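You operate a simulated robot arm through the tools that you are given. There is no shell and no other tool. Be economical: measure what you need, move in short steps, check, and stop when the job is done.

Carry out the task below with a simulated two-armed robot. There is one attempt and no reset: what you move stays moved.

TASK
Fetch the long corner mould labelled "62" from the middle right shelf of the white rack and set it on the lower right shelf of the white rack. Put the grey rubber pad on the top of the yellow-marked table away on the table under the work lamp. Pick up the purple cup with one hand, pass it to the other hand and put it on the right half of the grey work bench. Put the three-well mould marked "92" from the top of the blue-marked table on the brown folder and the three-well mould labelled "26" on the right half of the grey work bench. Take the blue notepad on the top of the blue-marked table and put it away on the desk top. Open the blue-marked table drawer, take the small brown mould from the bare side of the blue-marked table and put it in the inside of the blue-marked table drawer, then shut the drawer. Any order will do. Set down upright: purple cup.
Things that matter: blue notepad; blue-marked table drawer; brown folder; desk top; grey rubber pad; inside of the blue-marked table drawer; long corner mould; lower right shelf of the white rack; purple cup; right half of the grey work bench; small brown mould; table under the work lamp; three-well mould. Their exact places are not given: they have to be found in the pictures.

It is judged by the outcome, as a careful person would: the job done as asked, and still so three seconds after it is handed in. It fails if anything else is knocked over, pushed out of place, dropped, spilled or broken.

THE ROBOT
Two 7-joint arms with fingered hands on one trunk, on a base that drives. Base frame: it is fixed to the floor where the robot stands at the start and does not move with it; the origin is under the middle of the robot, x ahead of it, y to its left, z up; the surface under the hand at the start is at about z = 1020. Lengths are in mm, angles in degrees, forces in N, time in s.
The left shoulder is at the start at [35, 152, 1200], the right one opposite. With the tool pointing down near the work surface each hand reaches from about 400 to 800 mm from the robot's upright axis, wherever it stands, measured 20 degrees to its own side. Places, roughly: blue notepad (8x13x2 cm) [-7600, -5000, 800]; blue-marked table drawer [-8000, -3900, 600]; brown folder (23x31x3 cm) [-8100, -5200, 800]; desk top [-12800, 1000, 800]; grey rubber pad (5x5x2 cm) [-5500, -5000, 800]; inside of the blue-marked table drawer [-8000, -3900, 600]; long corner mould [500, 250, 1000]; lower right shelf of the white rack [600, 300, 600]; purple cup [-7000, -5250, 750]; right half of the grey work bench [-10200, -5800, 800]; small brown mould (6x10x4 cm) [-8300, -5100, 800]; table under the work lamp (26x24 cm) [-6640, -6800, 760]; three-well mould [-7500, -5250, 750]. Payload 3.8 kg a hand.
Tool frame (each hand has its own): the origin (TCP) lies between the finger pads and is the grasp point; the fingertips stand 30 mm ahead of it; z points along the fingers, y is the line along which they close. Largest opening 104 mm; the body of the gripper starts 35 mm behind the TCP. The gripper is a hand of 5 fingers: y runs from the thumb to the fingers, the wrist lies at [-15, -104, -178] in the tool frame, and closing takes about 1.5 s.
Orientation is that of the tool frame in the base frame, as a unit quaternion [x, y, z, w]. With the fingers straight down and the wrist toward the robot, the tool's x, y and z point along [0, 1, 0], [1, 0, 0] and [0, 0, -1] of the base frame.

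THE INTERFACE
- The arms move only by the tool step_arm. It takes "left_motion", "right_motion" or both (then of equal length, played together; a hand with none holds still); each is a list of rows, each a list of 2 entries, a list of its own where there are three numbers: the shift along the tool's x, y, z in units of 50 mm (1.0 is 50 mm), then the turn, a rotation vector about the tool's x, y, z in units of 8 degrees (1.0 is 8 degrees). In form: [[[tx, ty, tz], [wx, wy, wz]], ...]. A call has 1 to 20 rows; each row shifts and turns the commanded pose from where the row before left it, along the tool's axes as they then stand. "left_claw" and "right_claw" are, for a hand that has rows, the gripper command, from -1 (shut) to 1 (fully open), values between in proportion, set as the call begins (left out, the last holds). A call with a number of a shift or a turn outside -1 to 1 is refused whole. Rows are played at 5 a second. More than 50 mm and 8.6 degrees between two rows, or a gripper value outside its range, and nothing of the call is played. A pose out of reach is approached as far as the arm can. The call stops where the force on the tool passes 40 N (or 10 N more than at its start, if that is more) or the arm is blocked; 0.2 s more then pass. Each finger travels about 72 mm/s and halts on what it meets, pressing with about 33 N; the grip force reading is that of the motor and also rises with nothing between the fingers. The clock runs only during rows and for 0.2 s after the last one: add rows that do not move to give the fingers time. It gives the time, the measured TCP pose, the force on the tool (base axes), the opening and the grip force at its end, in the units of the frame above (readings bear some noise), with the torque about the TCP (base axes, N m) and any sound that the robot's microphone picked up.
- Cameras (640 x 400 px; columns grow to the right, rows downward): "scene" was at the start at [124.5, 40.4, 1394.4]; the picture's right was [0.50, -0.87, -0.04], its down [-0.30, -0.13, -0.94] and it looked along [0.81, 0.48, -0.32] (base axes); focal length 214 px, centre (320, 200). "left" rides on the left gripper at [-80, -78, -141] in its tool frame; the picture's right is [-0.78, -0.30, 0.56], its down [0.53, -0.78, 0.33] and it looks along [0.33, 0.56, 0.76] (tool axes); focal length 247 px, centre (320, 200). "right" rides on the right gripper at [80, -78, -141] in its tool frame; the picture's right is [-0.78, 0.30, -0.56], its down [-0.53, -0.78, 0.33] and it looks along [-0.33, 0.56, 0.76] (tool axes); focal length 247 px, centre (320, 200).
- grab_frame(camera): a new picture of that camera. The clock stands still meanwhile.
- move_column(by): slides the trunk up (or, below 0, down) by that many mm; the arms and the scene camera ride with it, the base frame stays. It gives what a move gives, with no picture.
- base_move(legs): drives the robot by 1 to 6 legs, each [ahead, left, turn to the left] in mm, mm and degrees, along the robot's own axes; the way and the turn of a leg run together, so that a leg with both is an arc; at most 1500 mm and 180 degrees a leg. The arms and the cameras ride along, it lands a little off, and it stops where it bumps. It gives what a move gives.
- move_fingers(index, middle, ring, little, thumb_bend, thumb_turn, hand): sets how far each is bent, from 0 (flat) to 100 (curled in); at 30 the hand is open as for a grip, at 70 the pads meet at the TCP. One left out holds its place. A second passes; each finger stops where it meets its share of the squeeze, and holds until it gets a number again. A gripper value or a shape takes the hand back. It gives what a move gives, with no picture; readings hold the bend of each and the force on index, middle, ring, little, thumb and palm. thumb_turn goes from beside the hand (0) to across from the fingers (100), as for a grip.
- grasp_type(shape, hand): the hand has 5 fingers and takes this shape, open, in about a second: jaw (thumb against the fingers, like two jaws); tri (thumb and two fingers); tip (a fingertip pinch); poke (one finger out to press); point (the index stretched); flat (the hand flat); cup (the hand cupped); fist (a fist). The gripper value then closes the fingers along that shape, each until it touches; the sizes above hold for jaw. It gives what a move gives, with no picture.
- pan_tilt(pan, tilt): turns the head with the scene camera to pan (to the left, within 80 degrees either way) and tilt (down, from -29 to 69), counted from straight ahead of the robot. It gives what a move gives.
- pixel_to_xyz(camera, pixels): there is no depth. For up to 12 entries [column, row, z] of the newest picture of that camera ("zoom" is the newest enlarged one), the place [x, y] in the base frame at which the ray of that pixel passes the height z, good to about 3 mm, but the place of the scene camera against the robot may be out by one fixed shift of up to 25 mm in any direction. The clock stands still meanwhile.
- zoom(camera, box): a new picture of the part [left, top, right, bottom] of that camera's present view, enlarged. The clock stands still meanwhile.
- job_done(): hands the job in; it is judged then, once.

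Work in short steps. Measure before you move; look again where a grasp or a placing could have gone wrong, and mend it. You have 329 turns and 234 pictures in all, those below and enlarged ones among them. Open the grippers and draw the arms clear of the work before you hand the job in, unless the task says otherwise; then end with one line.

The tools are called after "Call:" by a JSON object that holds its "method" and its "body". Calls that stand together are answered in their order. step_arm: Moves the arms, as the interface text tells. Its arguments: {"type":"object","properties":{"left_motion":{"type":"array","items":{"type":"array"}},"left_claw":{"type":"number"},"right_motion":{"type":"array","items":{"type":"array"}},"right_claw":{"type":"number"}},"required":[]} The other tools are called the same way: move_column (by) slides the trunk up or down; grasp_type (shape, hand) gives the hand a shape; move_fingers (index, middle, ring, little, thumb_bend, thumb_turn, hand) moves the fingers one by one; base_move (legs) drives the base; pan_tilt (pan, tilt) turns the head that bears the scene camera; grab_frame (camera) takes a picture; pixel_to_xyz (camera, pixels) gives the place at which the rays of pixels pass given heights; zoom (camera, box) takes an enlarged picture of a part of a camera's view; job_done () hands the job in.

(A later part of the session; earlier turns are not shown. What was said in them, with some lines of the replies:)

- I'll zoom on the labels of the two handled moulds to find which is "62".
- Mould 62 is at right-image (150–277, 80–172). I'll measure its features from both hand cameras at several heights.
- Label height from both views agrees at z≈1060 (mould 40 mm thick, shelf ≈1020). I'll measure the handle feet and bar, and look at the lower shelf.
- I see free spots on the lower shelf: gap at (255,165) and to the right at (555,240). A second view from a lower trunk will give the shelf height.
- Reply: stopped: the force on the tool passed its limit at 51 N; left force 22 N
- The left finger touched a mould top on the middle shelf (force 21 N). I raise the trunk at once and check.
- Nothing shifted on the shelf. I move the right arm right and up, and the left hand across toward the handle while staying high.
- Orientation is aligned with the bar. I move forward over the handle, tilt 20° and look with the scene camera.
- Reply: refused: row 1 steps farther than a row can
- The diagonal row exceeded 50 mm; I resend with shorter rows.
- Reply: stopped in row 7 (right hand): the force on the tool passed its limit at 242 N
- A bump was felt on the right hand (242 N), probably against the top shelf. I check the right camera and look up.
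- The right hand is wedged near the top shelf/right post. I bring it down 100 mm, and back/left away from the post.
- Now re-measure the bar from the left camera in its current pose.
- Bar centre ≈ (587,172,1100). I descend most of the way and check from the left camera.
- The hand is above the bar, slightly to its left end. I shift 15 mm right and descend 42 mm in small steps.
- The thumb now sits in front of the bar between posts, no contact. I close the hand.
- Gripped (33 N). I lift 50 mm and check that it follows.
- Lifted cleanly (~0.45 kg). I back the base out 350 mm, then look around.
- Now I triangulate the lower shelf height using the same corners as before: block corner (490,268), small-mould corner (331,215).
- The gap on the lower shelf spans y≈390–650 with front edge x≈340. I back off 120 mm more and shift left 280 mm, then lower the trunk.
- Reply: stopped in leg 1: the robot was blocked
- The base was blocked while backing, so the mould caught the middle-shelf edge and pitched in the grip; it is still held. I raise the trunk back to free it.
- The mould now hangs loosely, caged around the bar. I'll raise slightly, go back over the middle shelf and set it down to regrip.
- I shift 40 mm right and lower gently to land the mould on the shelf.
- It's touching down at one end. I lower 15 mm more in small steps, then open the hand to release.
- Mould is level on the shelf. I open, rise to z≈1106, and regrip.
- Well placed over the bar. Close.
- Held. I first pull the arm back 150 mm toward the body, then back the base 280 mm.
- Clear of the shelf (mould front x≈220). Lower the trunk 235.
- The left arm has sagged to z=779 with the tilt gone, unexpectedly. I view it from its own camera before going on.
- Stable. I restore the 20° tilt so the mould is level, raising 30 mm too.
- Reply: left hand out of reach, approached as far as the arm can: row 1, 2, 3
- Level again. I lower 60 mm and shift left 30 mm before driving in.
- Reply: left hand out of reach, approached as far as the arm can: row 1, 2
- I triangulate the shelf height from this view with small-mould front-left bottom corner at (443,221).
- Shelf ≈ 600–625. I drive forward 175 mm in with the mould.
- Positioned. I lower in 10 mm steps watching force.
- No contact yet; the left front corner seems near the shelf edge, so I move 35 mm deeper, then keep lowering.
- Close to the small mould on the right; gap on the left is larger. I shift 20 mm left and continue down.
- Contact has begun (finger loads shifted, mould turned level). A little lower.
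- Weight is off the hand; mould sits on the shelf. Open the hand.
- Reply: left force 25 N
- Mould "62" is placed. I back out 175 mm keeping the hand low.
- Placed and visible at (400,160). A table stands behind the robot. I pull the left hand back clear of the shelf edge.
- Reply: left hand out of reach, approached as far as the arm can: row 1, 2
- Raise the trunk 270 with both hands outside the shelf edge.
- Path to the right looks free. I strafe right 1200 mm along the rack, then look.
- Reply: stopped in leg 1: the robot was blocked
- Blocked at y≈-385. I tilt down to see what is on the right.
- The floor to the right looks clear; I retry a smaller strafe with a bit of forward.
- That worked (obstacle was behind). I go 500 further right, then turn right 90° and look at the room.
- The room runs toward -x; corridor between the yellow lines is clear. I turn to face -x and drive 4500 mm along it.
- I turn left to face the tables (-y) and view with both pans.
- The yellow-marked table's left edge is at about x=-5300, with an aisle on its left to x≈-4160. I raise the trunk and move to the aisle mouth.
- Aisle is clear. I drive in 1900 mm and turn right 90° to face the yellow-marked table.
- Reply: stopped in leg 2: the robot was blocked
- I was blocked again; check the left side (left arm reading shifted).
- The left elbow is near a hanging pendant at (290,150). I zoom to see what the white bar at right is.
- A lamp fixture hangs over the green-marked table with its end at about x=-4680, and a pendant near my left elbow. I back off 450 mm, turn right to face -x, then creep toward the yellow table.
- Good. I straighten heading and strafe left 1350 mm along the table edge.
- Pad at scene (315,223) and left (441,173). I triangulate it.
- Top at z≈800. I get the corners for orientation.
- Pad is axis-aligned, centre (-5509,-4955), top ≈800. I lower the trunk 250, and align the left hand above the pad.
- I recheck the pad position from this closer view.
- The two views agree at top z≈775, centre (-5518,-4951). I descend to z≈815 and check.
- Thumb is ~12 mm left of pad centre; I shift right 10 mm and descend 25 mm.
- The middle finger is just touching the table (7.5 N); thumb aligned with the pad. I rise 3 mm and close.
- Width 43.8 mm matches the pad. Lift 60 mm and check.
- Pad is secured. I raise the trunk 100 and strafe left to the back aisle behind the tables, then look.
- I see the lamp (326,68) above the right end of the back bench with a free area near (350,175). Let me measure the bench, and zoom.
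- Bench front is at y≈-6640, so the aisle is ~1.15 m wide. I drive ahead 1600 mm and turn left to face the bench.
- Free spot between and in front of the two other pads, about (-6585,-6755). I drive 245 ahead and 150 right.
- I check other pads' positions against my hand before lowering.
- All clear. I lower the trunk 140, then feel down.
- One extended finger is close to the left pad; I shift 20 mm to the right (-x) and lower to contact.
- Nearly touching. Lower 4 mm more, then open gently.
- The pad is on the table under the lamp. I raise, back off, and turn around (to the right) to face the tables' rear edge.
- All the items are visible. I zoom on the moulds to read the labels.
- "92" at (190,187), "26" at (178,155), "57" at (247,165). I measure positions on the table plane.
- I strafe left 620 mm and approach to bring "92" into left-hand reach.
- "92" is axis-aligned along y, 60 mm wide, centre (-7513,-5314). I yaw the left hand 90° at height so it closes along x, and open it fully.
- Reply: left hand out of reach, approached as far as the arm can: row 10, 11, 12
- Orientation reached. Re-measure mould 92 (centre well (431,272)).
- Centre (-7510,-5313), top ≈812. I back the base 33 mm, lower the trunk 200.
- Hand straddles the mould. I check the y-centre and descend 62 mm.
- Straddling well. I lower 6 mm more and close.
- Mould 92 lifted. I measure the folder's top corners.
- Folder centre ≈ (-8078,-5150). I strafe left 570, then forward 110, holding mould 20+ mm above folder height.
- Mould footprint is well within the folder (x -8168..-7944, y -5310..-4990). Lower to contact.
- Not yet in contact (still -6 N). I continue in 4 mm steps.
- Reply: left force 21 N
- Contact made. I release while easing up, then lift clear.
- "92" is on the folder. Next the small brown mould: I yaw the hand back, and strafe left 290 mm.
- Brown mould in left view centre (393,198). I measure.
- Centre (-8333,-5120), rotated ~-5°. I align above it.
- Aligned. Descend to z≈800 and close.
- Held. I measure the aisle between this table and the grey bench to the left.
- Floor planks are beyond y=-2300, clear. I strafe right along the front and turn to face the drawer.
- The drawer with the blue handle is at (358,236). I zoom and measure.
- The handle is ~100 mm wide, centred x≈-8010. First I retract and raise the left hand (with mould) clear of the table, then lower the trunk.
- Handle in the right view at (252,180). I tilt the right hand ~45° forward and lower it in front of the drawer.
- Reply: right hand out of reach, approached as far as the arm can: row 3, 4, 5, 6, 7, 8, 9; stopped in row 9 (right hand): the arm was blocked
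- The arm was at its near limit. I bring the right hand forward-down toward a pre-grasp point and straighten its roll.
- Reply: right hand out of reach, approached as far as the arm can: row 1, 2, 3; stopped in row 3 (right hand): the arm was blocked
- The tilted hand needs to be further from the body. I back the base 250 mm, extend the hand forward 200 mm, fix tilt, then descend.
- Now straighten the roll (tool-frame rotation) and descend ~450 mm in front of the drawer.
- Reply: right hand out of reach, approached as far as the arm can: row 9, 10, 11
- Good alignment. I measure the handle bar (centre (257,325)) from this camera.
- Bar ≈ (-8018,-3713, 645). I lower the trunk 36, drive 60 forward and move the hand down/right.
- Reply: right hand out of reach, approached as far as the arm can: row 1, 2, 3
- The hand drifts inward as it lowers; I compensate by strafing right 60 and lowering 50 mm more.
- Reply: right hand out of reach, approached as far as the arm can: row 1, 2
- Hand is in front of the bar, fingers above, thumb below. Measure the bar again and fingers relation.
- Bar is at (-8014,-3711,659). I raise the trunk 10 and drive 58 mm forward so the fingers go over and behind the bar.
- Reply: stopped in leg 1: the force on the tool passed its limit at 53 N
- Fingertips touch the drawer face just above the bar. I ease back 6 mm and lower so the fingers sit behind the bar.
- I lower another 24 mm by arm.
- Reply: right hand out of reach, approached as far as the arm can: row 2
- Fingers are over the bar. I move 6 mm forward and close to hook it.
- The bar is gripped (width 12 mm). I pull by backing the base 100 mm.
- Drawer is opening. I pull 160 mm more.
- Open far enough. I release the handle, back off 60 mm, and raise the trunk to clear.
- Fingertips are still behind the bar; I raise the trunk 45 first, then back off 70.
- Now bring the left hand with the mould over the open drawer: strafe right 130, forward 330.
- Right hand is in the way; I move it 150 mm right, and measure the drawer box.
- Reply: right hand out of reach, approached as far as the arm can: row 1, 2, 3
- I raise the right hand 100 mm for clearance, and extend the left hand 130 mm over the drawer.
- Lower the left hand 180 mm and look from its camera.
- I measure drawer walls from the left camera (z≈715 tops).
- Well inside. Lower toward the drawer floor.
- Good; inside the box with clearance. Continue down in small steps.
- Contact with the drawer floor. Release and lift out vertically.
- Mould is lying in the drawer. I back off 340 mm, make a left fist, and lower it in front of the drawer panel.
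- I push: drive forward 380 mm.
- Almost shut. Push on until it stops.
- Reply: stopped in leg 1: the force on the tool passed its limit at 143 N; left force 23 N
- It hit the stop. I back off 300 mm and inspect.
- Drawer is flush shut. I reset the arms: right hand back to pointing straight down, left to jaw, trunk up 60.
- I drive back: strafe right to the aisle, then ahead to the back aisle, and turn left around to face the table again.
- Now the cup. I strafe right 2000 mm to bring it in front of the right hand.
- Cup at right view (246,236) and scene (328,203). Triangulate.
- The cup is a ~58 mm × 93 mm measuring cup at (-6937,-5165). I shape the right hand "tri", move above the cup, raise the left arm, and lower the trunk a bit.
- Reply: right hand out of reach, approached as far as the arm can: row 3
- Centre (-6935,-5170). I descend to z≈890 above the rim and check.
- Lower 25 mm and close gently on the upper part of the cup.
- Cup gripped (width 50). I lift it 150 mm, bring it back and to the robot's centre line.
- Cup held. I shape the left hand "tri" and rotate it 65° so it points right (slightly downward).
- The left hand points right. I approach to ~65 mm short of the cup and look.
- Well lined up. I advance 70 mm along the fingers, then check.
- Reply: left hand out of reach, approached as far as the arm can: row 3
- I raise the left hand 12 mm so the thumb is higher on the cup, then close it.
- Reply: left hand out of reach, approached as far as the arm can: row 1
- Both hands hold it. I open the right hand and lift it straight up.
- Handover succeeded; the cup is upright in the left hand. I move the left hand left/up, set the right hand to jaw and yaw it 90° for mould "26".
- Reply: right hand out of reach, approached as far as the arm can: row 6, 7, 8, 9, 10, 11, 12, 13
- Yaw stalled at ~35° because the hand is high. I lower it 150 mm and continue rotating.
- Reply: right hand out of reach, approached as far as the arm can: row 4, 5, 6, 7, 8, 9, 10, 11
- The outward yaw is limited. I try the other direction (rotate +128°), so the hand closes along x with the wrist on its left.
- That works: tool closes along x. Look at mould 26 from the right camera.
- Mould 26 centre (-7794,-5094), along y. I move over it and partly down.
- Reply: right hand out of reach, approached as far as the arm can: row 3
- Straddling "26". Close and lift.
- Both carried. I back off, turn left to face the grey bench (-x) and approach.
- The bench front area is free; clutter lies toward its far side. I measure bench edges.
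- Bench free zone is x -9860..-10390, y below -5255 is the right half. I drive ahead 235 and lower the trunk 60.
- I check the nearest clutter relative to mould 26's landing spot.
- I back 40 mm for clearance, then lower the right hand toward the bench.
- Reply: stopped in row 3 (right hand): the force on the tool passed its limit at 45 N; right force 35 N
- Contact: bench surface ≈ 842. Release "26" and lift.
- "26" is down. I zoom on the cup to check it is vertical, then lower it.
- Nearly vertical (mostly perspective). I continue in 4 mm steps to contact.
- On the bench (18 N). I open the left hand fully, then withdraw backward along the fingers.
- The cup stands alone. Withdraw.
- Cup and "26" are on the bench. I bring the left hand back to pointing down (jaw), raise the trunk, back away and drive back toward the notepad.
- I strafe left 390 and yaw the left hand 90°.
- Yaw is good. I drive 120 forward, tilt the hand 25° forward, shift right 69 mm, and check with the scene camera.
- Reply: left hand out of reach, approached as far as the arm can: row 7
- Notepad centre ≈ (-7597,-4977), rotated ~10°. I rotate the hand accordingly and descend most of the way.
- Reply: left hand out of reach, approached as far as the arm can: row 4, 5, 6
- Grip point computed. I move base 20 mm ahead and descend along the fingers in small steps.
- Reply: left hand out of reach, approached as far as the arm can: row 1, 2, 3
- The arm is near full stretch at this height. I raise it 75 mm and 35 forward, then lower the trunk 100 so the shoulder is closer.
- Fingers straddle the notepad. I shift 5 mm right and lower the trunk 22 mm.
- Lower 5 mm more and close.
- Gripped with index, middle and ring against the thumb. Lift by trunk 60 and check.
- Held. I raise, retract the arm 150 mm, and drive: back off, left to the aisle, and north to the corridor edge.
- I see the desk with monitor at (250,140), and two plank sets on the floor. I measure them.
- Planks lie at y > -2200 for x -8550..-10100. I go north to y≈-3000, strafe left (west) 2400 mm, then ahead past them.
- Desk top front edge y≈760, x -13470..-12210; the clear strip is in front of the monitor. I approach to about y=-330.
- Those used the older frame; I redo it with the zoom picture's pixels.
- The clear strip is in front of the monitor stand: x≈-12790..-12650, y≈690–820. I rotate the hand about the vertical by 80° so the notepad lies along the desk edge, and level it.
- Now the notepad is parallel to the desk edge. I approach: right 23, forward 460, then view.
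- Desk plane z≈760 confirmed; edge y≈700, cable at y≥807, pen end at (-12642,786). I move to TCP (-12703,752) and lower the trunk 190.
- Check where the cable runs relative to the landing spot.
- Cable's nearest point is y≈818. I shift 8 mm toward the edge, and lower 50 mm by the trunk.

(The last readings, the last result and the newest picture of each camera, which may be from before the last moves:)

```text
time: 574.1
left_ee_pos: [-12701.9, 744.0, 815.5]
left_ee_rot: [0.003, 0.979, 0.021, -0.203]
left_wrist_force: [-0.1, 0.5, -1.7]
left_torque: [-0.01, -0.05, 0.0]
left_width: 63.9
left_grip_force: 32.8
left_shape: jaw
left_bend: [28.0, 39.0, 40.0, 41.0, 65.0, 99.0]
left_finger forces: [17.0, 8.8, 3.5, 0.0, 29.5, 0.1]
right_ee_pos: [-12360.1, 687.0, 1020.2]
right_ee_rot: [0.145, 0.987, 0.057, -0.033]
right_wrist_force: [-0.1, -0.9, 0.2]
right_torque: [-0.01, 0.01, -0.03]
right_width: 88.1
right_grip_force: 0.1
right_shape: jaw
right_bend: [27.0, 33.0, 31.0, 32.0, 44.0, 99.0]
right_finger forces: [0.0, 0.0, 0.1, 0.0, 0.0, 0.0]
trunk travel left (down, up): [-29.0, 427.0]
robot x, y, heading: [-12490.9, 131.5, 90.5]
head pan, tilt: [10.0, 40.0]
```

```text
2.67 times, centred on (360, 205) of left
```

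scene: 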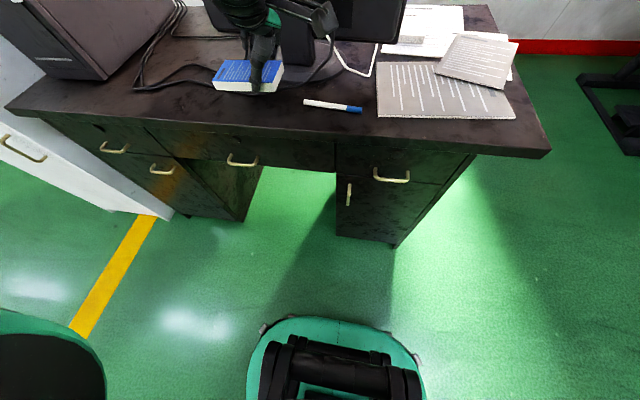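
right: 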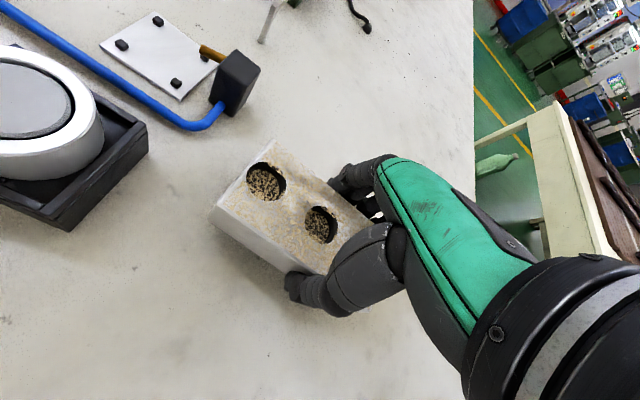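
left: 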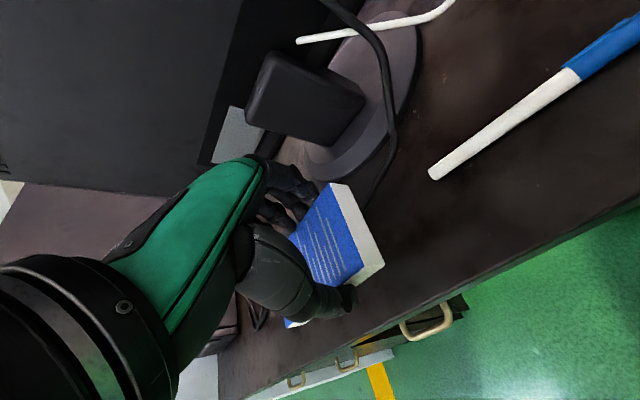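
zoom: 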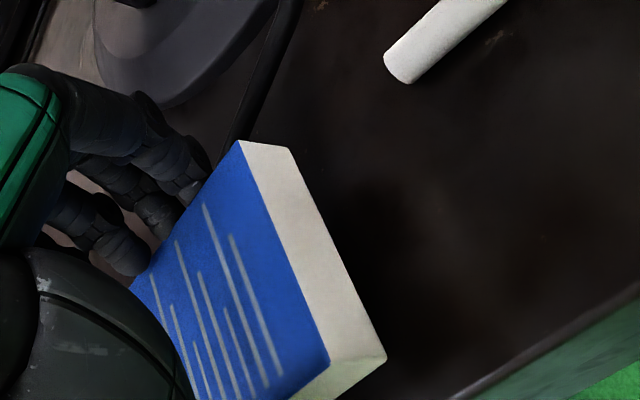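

Clear of cable and edge. Lower in small steps to contact.

Call:
{"method": "step_arm", "body": {"left_motion": [[[-0.04, 0, 0.09], [0, 0, 0]], [[-0.04, 0, 0.09], [0, 0, 0]], [[0, 0, 0], [0, 0, 0]]]}}

Call:
{"method": "step_arm", "body": {"left_motion": [[[-0.03, 0, 0.07], [0, 0, 0]], [[0, 0, 0], [0, 0, 0]]]}}

Call:
{"method": "zoom", "body": {"camera": "scene", "box": [120, 0, 360, 150]}}

```text
time: 575.0
left_ee_pos: [-12701.8, 744.0, 803.1]
left_ee_rot: [0.003, 0.979, 0.02, -0.202]
left_wrist_force: [0.4, -0.1, -1.3]
left_torque: [0.0, -0.05, 0.02]
left_width: 63.8
left_grip_force: 32.8
left_shape: jaw
left_bend: [28.0, 39.0, 40.0, 41.0, 65.0, 99.0]
left_finger forces: [17.2, 8.7, 3.5, 0.0, 29.5, 0.0]
right_ee_pos: [-12360.1, 688.1, 1018.6]
right_ee_rot: [0.145, 0.987, 0.056, -0.033]
right_wrist_force: [0.4, 0.0, -0.2]
right_torque: [-0.01, 0.0, 0.04]
right_width: 88.1
right_grip_force: 0.1
right_shape: jaw
right_bend: [27.0, 33.0, 31.0, 32.0, 44.0, 99.0]
right_finger forces: [0.1, 0.0, 0.1, 0.0, 0.0, 0.0]
trunk travel left (down, up): [-29.0, 427.0]
robot x, y, heading: [-12490.8, 131.0, 90.8]
head pan, tilt: [10.0, 40.0]
```

```text
time: 575.5
left_ee_pos: [-12702.2, 743.9, 798.6]
left_ee_rot: [0.003, 0.979, 0.02, -0.204]
left_wrist_force: [-0.2, -0.3, -1.7]
left_torque: [0.01, -0.02, 0.02]
left_width: 63.7
left_grip_force: 33.5
left_shape: jaw
left_bend: [28.0, 39.0, 40.0, 41.0, 65.0, 99.0]
left_finger forces: [17.1, 8.8, 3.5, 0.0, 29.5, 0.0]
right_ee_pos: [-12360.3, 688.0, 1017.9]
right_ee_rot: [0.146, 0.987, 0.056, -0.033]
right_wrist_force: [-0.1, 0.7, 0.7]
right_torque: [0.03, -0.01, -0.01]
right_width: 88.3
right_grip_force: 0.1
right_shape: jaw
right_bend: [27.0, 33.0, 31.0, 32.0, 44.0, 99.0]
right_finger forces: [0.1, 0.0, 0.0, 0.1, 0.1, 0.0]
trunk travel left (down, up): [-29.0, 427.0]
robot x, y, heading: [-12494.7, 134.7, 90.6]
head pan, tilt: [10.0, 40.0]
```

```text
2.67 times, centred on (240, 75) of scene
```

zoom: 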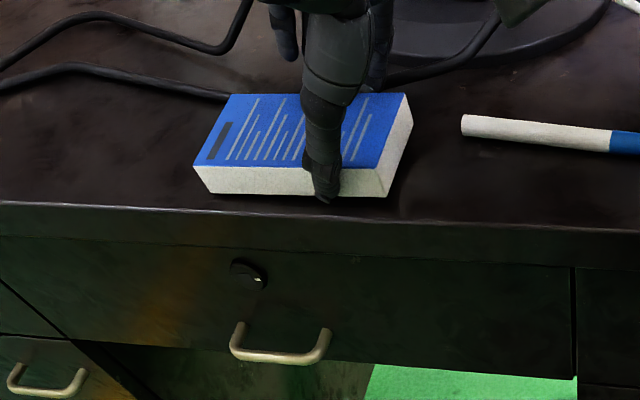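

Call:
{"method": "step_arm", "body": {"left_motion": [[[-0.02, 0.08, 0.05], [0, 0, 0]], [[-0.02, 0, 0.05], [0, 0, 0]], [[0, 0, 0], [0, 0, 0]]]}}

Call:
{"method": "step_arm", "body": {"left_motion": [[[-0.02, 0, 0.05], [0, 0, 0]], [[0, 0, 0], [0, 0, 0]]]}}

Call:
{"method": "step_arm", "body": {"left_motion": [[[-0.02, 0, 0.05], [0, 0, 0]], [[0, 0, 0], [0, 0, 0]]]}}

```text
time: 576.4
left_ee_pos: [-12703.0, 749.3, 793.6]
left_ee_rot: [0.003, 0.979, 0.02, -0.203]
left_wrist_force: [-0.8, 0.4, 0.8]
left_torque: [-0.06, 0.07, 0.01]
left_width: 63.6
left_grip_force: 33.1
left_shape: jaw
left_bend: [28.0, 39.0, 40.0, 41.0, 65.0, 99.0]
left_finger forces: [17.1, 8.9, 4.1, 0.0, 29.9, 0.0]
right_ee_pos: [-12359.6, 688.1, 1020.0]
right_ee_rot: [0.145, 0.987, 0.057, -0.032]
right_wrist_force: [0.1, 0.1, -0.3]
right_torque: [0.0, -0.01, 0.05]
right_width: 88.2
right_grip_force: 0.0
right_shape: jaw
right_bend: [27.0, 33.0, 31.0, 32.0, 44.0, 99.0]
right_finger forces: [0.0, 0.0, 0.0, 0.0, 0.1, 0.0]
trunk travel left (down, up): [-29.0, 427.0]
robot x, y, heading: [-12496.3, 134.4, 90.6]
head pan, tilt: [10.0, 40.0]
```

```text
time: 577.0
left_ee_pos: [-12702.1, 748.8, 792.0]
left_ee_rot: [0.002, 0.979, 0.02, -0.203]
left_wrist_force: [0.5, 0.6, 6.9]
left_torque: [-0.25, 0.12, 0.14]
left_width: 63.7
left_grip_force: 32.8
left_shape: jaw
left_bend: [28.0, 39.0, 40.0, 41.0, 65.0, 99.0]
left_finger forces: [17.6, 9.8, 4.3, 0.1, 31.0, 0.0]
right_ee_pos: [-12359.9, 687.9, 1018.7]
right_ee_rot: [0.145, 0.987, 0.057, -0.033]
right_wrist_force: [0.4, 1.0, 0.3]
right_torque: [0.02, 0.03, -0.01]
right_width: 88.4
right_grip_force: 0.1
right_shape: jaw
right_bend: [27.0, 33.0, 31.0, 32.0, 44.0, 99.0]
right_finger forces: [0.0, 0.0, 0.0, 0.0, 0.1, 0.0]
trunk travel left (down, up): [-29.0, 427.0]
robot x, y, heading: [-12494.2, 130.6, 90.4]
head pan, tilt: [10.0, 40.0]
```

```text
time: 577.5
left_ee_pos: [-12700.9, 749.0, 791.1]
left_ee_rot: [0.002, 0.979, 0.023, -0.204]
left_wrist_force: [1.5, 1.7, 17.0]
left_torque: [-0.42, 0.19, 0.25]
left_width: 64.0
left_grip_force: 33.2
left_shape: jaw
left_bend: [28.0, 39.0, 39.0, 41.0, 65.0, 100.0]
left_finger forces: [19.4, 10.8, 5.0, 0.0, 33.0, 0.1]
right_ee_pos: [-12359.0, 685.8, 1019.7]
right_ee_rot: [0.146, 0.987, 0.058, -0.033]
right_wrist_force: [0.5, -0.3, 0.4]
right_torque: [0.02, 0.01, 0.01]
right_width: 88.1
right_grip_force: 0.1
right_shape: jaw
right_bend: [27.0, 33.0, 31.0, 32.0, 44.0, 99.0]
right_finger forces: [0.0, 0.0, 0.0, 0.0, 0.0, 0.0]
trunk travel left (down, up): [-29.0, 427.0]
robot x, y, heading: [-12494.0, 133.5, 90.6]
head pan, tilt: [10.0, 40.0]
```

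In contact. I ease up 2 mm, open moderately, and lift straight up.

Call:
{"method": "step_arm", "body": {"left_motion": [[[0.02, 0, -0.05], [0, 0, 0]], [[0, 0, 0], [0, 0, 0]], [[0, 0, 0], [0, 0, 0]], [[0.04, 0, -0.09], [0, 0, 0]], [[0.2, 0, -0.46], [0, 0, 0]], [[0.38, 0, -0.88], [0, 0, 0]], [[0.38, 0, -0.88], [0, 0, 0]], [[0.38, 0, -0.88], [0, 0, 0]], [[0, 0, 0], [0, 0, 0]]], "left_claw": 0.6}}

Call:
{"method": "grab_frame", "body": {"camera": "scene"}}

```text
time: 579.5
left_ee_pos: [-12701.7, 743.4, 967.0]
left_ee_rot: [0.004, 0.979, 0.02, -0.203]
left_wrist_force: [0.3, 0.5, -0.4]
left_torque: [-0.01, -0.01, 0.03]
left_width: 82.8
left_grip_force: 0.0
left_shape: jaw
left_bend: [27.0, 34.0, 32.0, 33.0, 50.0, 99.0]
left_finger forces: [0.0, 0.1, 0.0, 0.1, 0.0, 0.0]
right_ee_pos: [-12360.5, 687.7, 1018.9]
right_ee_rot: [0.145, 0.987, 0.056, -0.033]
right_wrist_force: [-0.4, -0.9, 0.5]
right_torque: [0.03, -0.03, -0.01]
right_width: 88.2
right_grip_force: 0.0
right_shape: jaw
right_bend: [27.0, 33.0, 31.0, 32.0, 44.0, 98.0]
right_finger forces: [0.0, 0.0, 0.0, 0.0, 0.1, 0.1]
trunk travel left (down, up): [-29.0, 427.0]
robot x, y, heading: [-12496.4, 132.7, 90.8]
head pan, tilt: [10.0, 40.0]
```

```text
19 pictures are left
```

scene: 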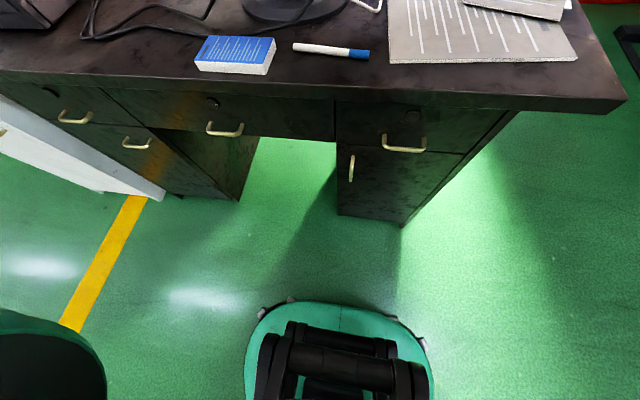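

The notepad rests on the desk, pen and cable undisturbed. I back away and open the hands.

Call:
{"method": "base_move", "body": {"legs": [[-550, 0, 0]]}}

Call:
{"method": "step_arm", "body": {"left_motion": [[[0, 0, 0], [0, 0, 0]], [[0, 0, 0], [0, 0, 0]], [[0, 0, 0], [0, 0, 0]]], "right_motion": [[[0, 0, 0], [0, 0, 0]], [[0, 0, 0], [0, 0, 0]], [[0, 0, 0], [0, 0, 0]]], "left_claw": 1, "right_claw": 1}}

Call:
{"method": "pan_tilt", "body": {"pan": 10, "tilt": 25}}

Call:
{"method": "grab_frame", "body": {"camera": "scene"}}

```text
time: 582.7
left_ee_pos: [-12696.8, 194.5, 967.6]
left_ee_rot: [0.003, 0.979, 0.02, -0.203]
left_wrist_force: [0.8, 0.7, 0.3]
left_torque: [0.0, -0.02, 0.0]
left_width: 83.0
left_grip_force: 0.0
left_shape: jaw
left_bend: [27.0, 34.0, 32.0, 33.0, 50.0, 99.0]
left_finger forces: [0.1, 0.0, 0.0, 0.0, 0.0, 0.0]
right_ee_pos: [-12354.0, 142.1, 1018.6]
right_ee_rot: [0.145, 0.987, 0.057, -0.033]
right_wrist_force: [-0.2, -0.2, -0.1]
right_torque: [0.0, 0.02, -0.03]
right_width: 88.2
right_grip_force: 0.0
right_shape: jaw
right_bend: [27.0, 33.0, 31.0, 32.0, 44.0, 99.0]
right_finger forces: [0.0, 0.0, 0.0, 0.1, 0.0, 0.0]
trunk travel left (down, up): [-29.0, 427.0]
robot x, y, heading: [-12489.5, -416.4, 90.8]
head pan, tilt: [10.0, 40.0]
```

```text
time: 583.5
left_ee_pos: [-12696.8, 195.9, 966.3]
left_ee_rot: [0.002, 0.979, 0.02, -0.204]
left_wrist_force: [-0.1, 0.2, 0.1]
left_torque: [-0.03, 0.0, 0.01]
left_width: 103.7
left_grip_force: 0.0
left_shape: jaw
left_bend: [30.0, 30.0, 30.0, 30.0, 30.0, 98.0]
left_finger forces: [0.0, 0.0, 0.0, 0.0, 0.0, 0.1]
right_ee_pos: [-12355.1, 143.2, 1017.6]
right_ee_rot: [0.145, 0.987, 0.056, -0.033]
right_wrist_force: [-0.1, 0.2, 0.0]
right_torque: [-0.02, -0.02, 0.02]
right_width: 103.5
right_grip_force: 0.1
right_shape: jaw
right_bend: [30.0, 30.0, 30.0, 30.0, 30.0, 98.0]
right_finger forces: [0.0, 0.0, 0.0, 0.0, 0.1, 0.0]
trunk travel left (down, up): [-29.0, 427.0]
robot x, y, heading: [-12483.8, -410.9, 90.7]
head pan, tilt: [10.0, 40.0]
```

```text
time: 584.3
left_ee_pos: [-12697.3, 195.1, 967.4]
left_ee_rot: [0.003, 0.979, 0.021, -0.203]
left_wrist_force: [-0.1, -0.6, 0.5]
left_torque: [0.01, 0.0, 0.03]
left_width: 104.0
left_grip_force: 0.0
left_shape: jaw
left_bend: [30.0, 30.0, 30.0, 30.0, 30.0, 98.0]
left_finger forces: [0.0, 0.0, 0.0, 0.1, 0.0, 0.0]
right_ee_pos: [-12354.3, 142.3, 1019.1]
right_ee_rot: [0.146, 0.987, 0.056, -0.034]
right_wrist_force: [0.6, -1.0, -0.9]
right_torque: [-0.02, 0.0, 0.0]
right_width: 103.6
right_grip_force: 0.2
right_shape: jaw
right_bend: [30.0, 30.0, 30.0, 30.0, 30.0, 98.0]
right_finger forces: [0.0, 0.0, 0.0, 0.0, 0.0, 0.0]
trunk travel left (down, up): [-29.0, 427.0]
robot x, y, heading: [-12483.4, -412.7, 90.7]
head pan, tilt: [10.0, 25.0]
```

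```text
18 pictures are left
```

scene: 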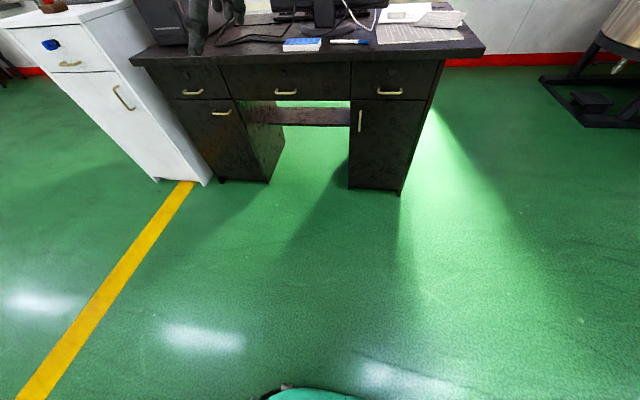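

All items are placed, hands open and clear. I hand the job in.

Call:
{"method": "job_done", "body": {}}

```text
The job is handed in.
```

All seven parts of the task are done and the job is handed in; each placement was checked in the pictures, but mould "62" caught the middle shelf edge while I was moving it and tipped in the grip, so I set it back on that shelf and regripped it before placing it.
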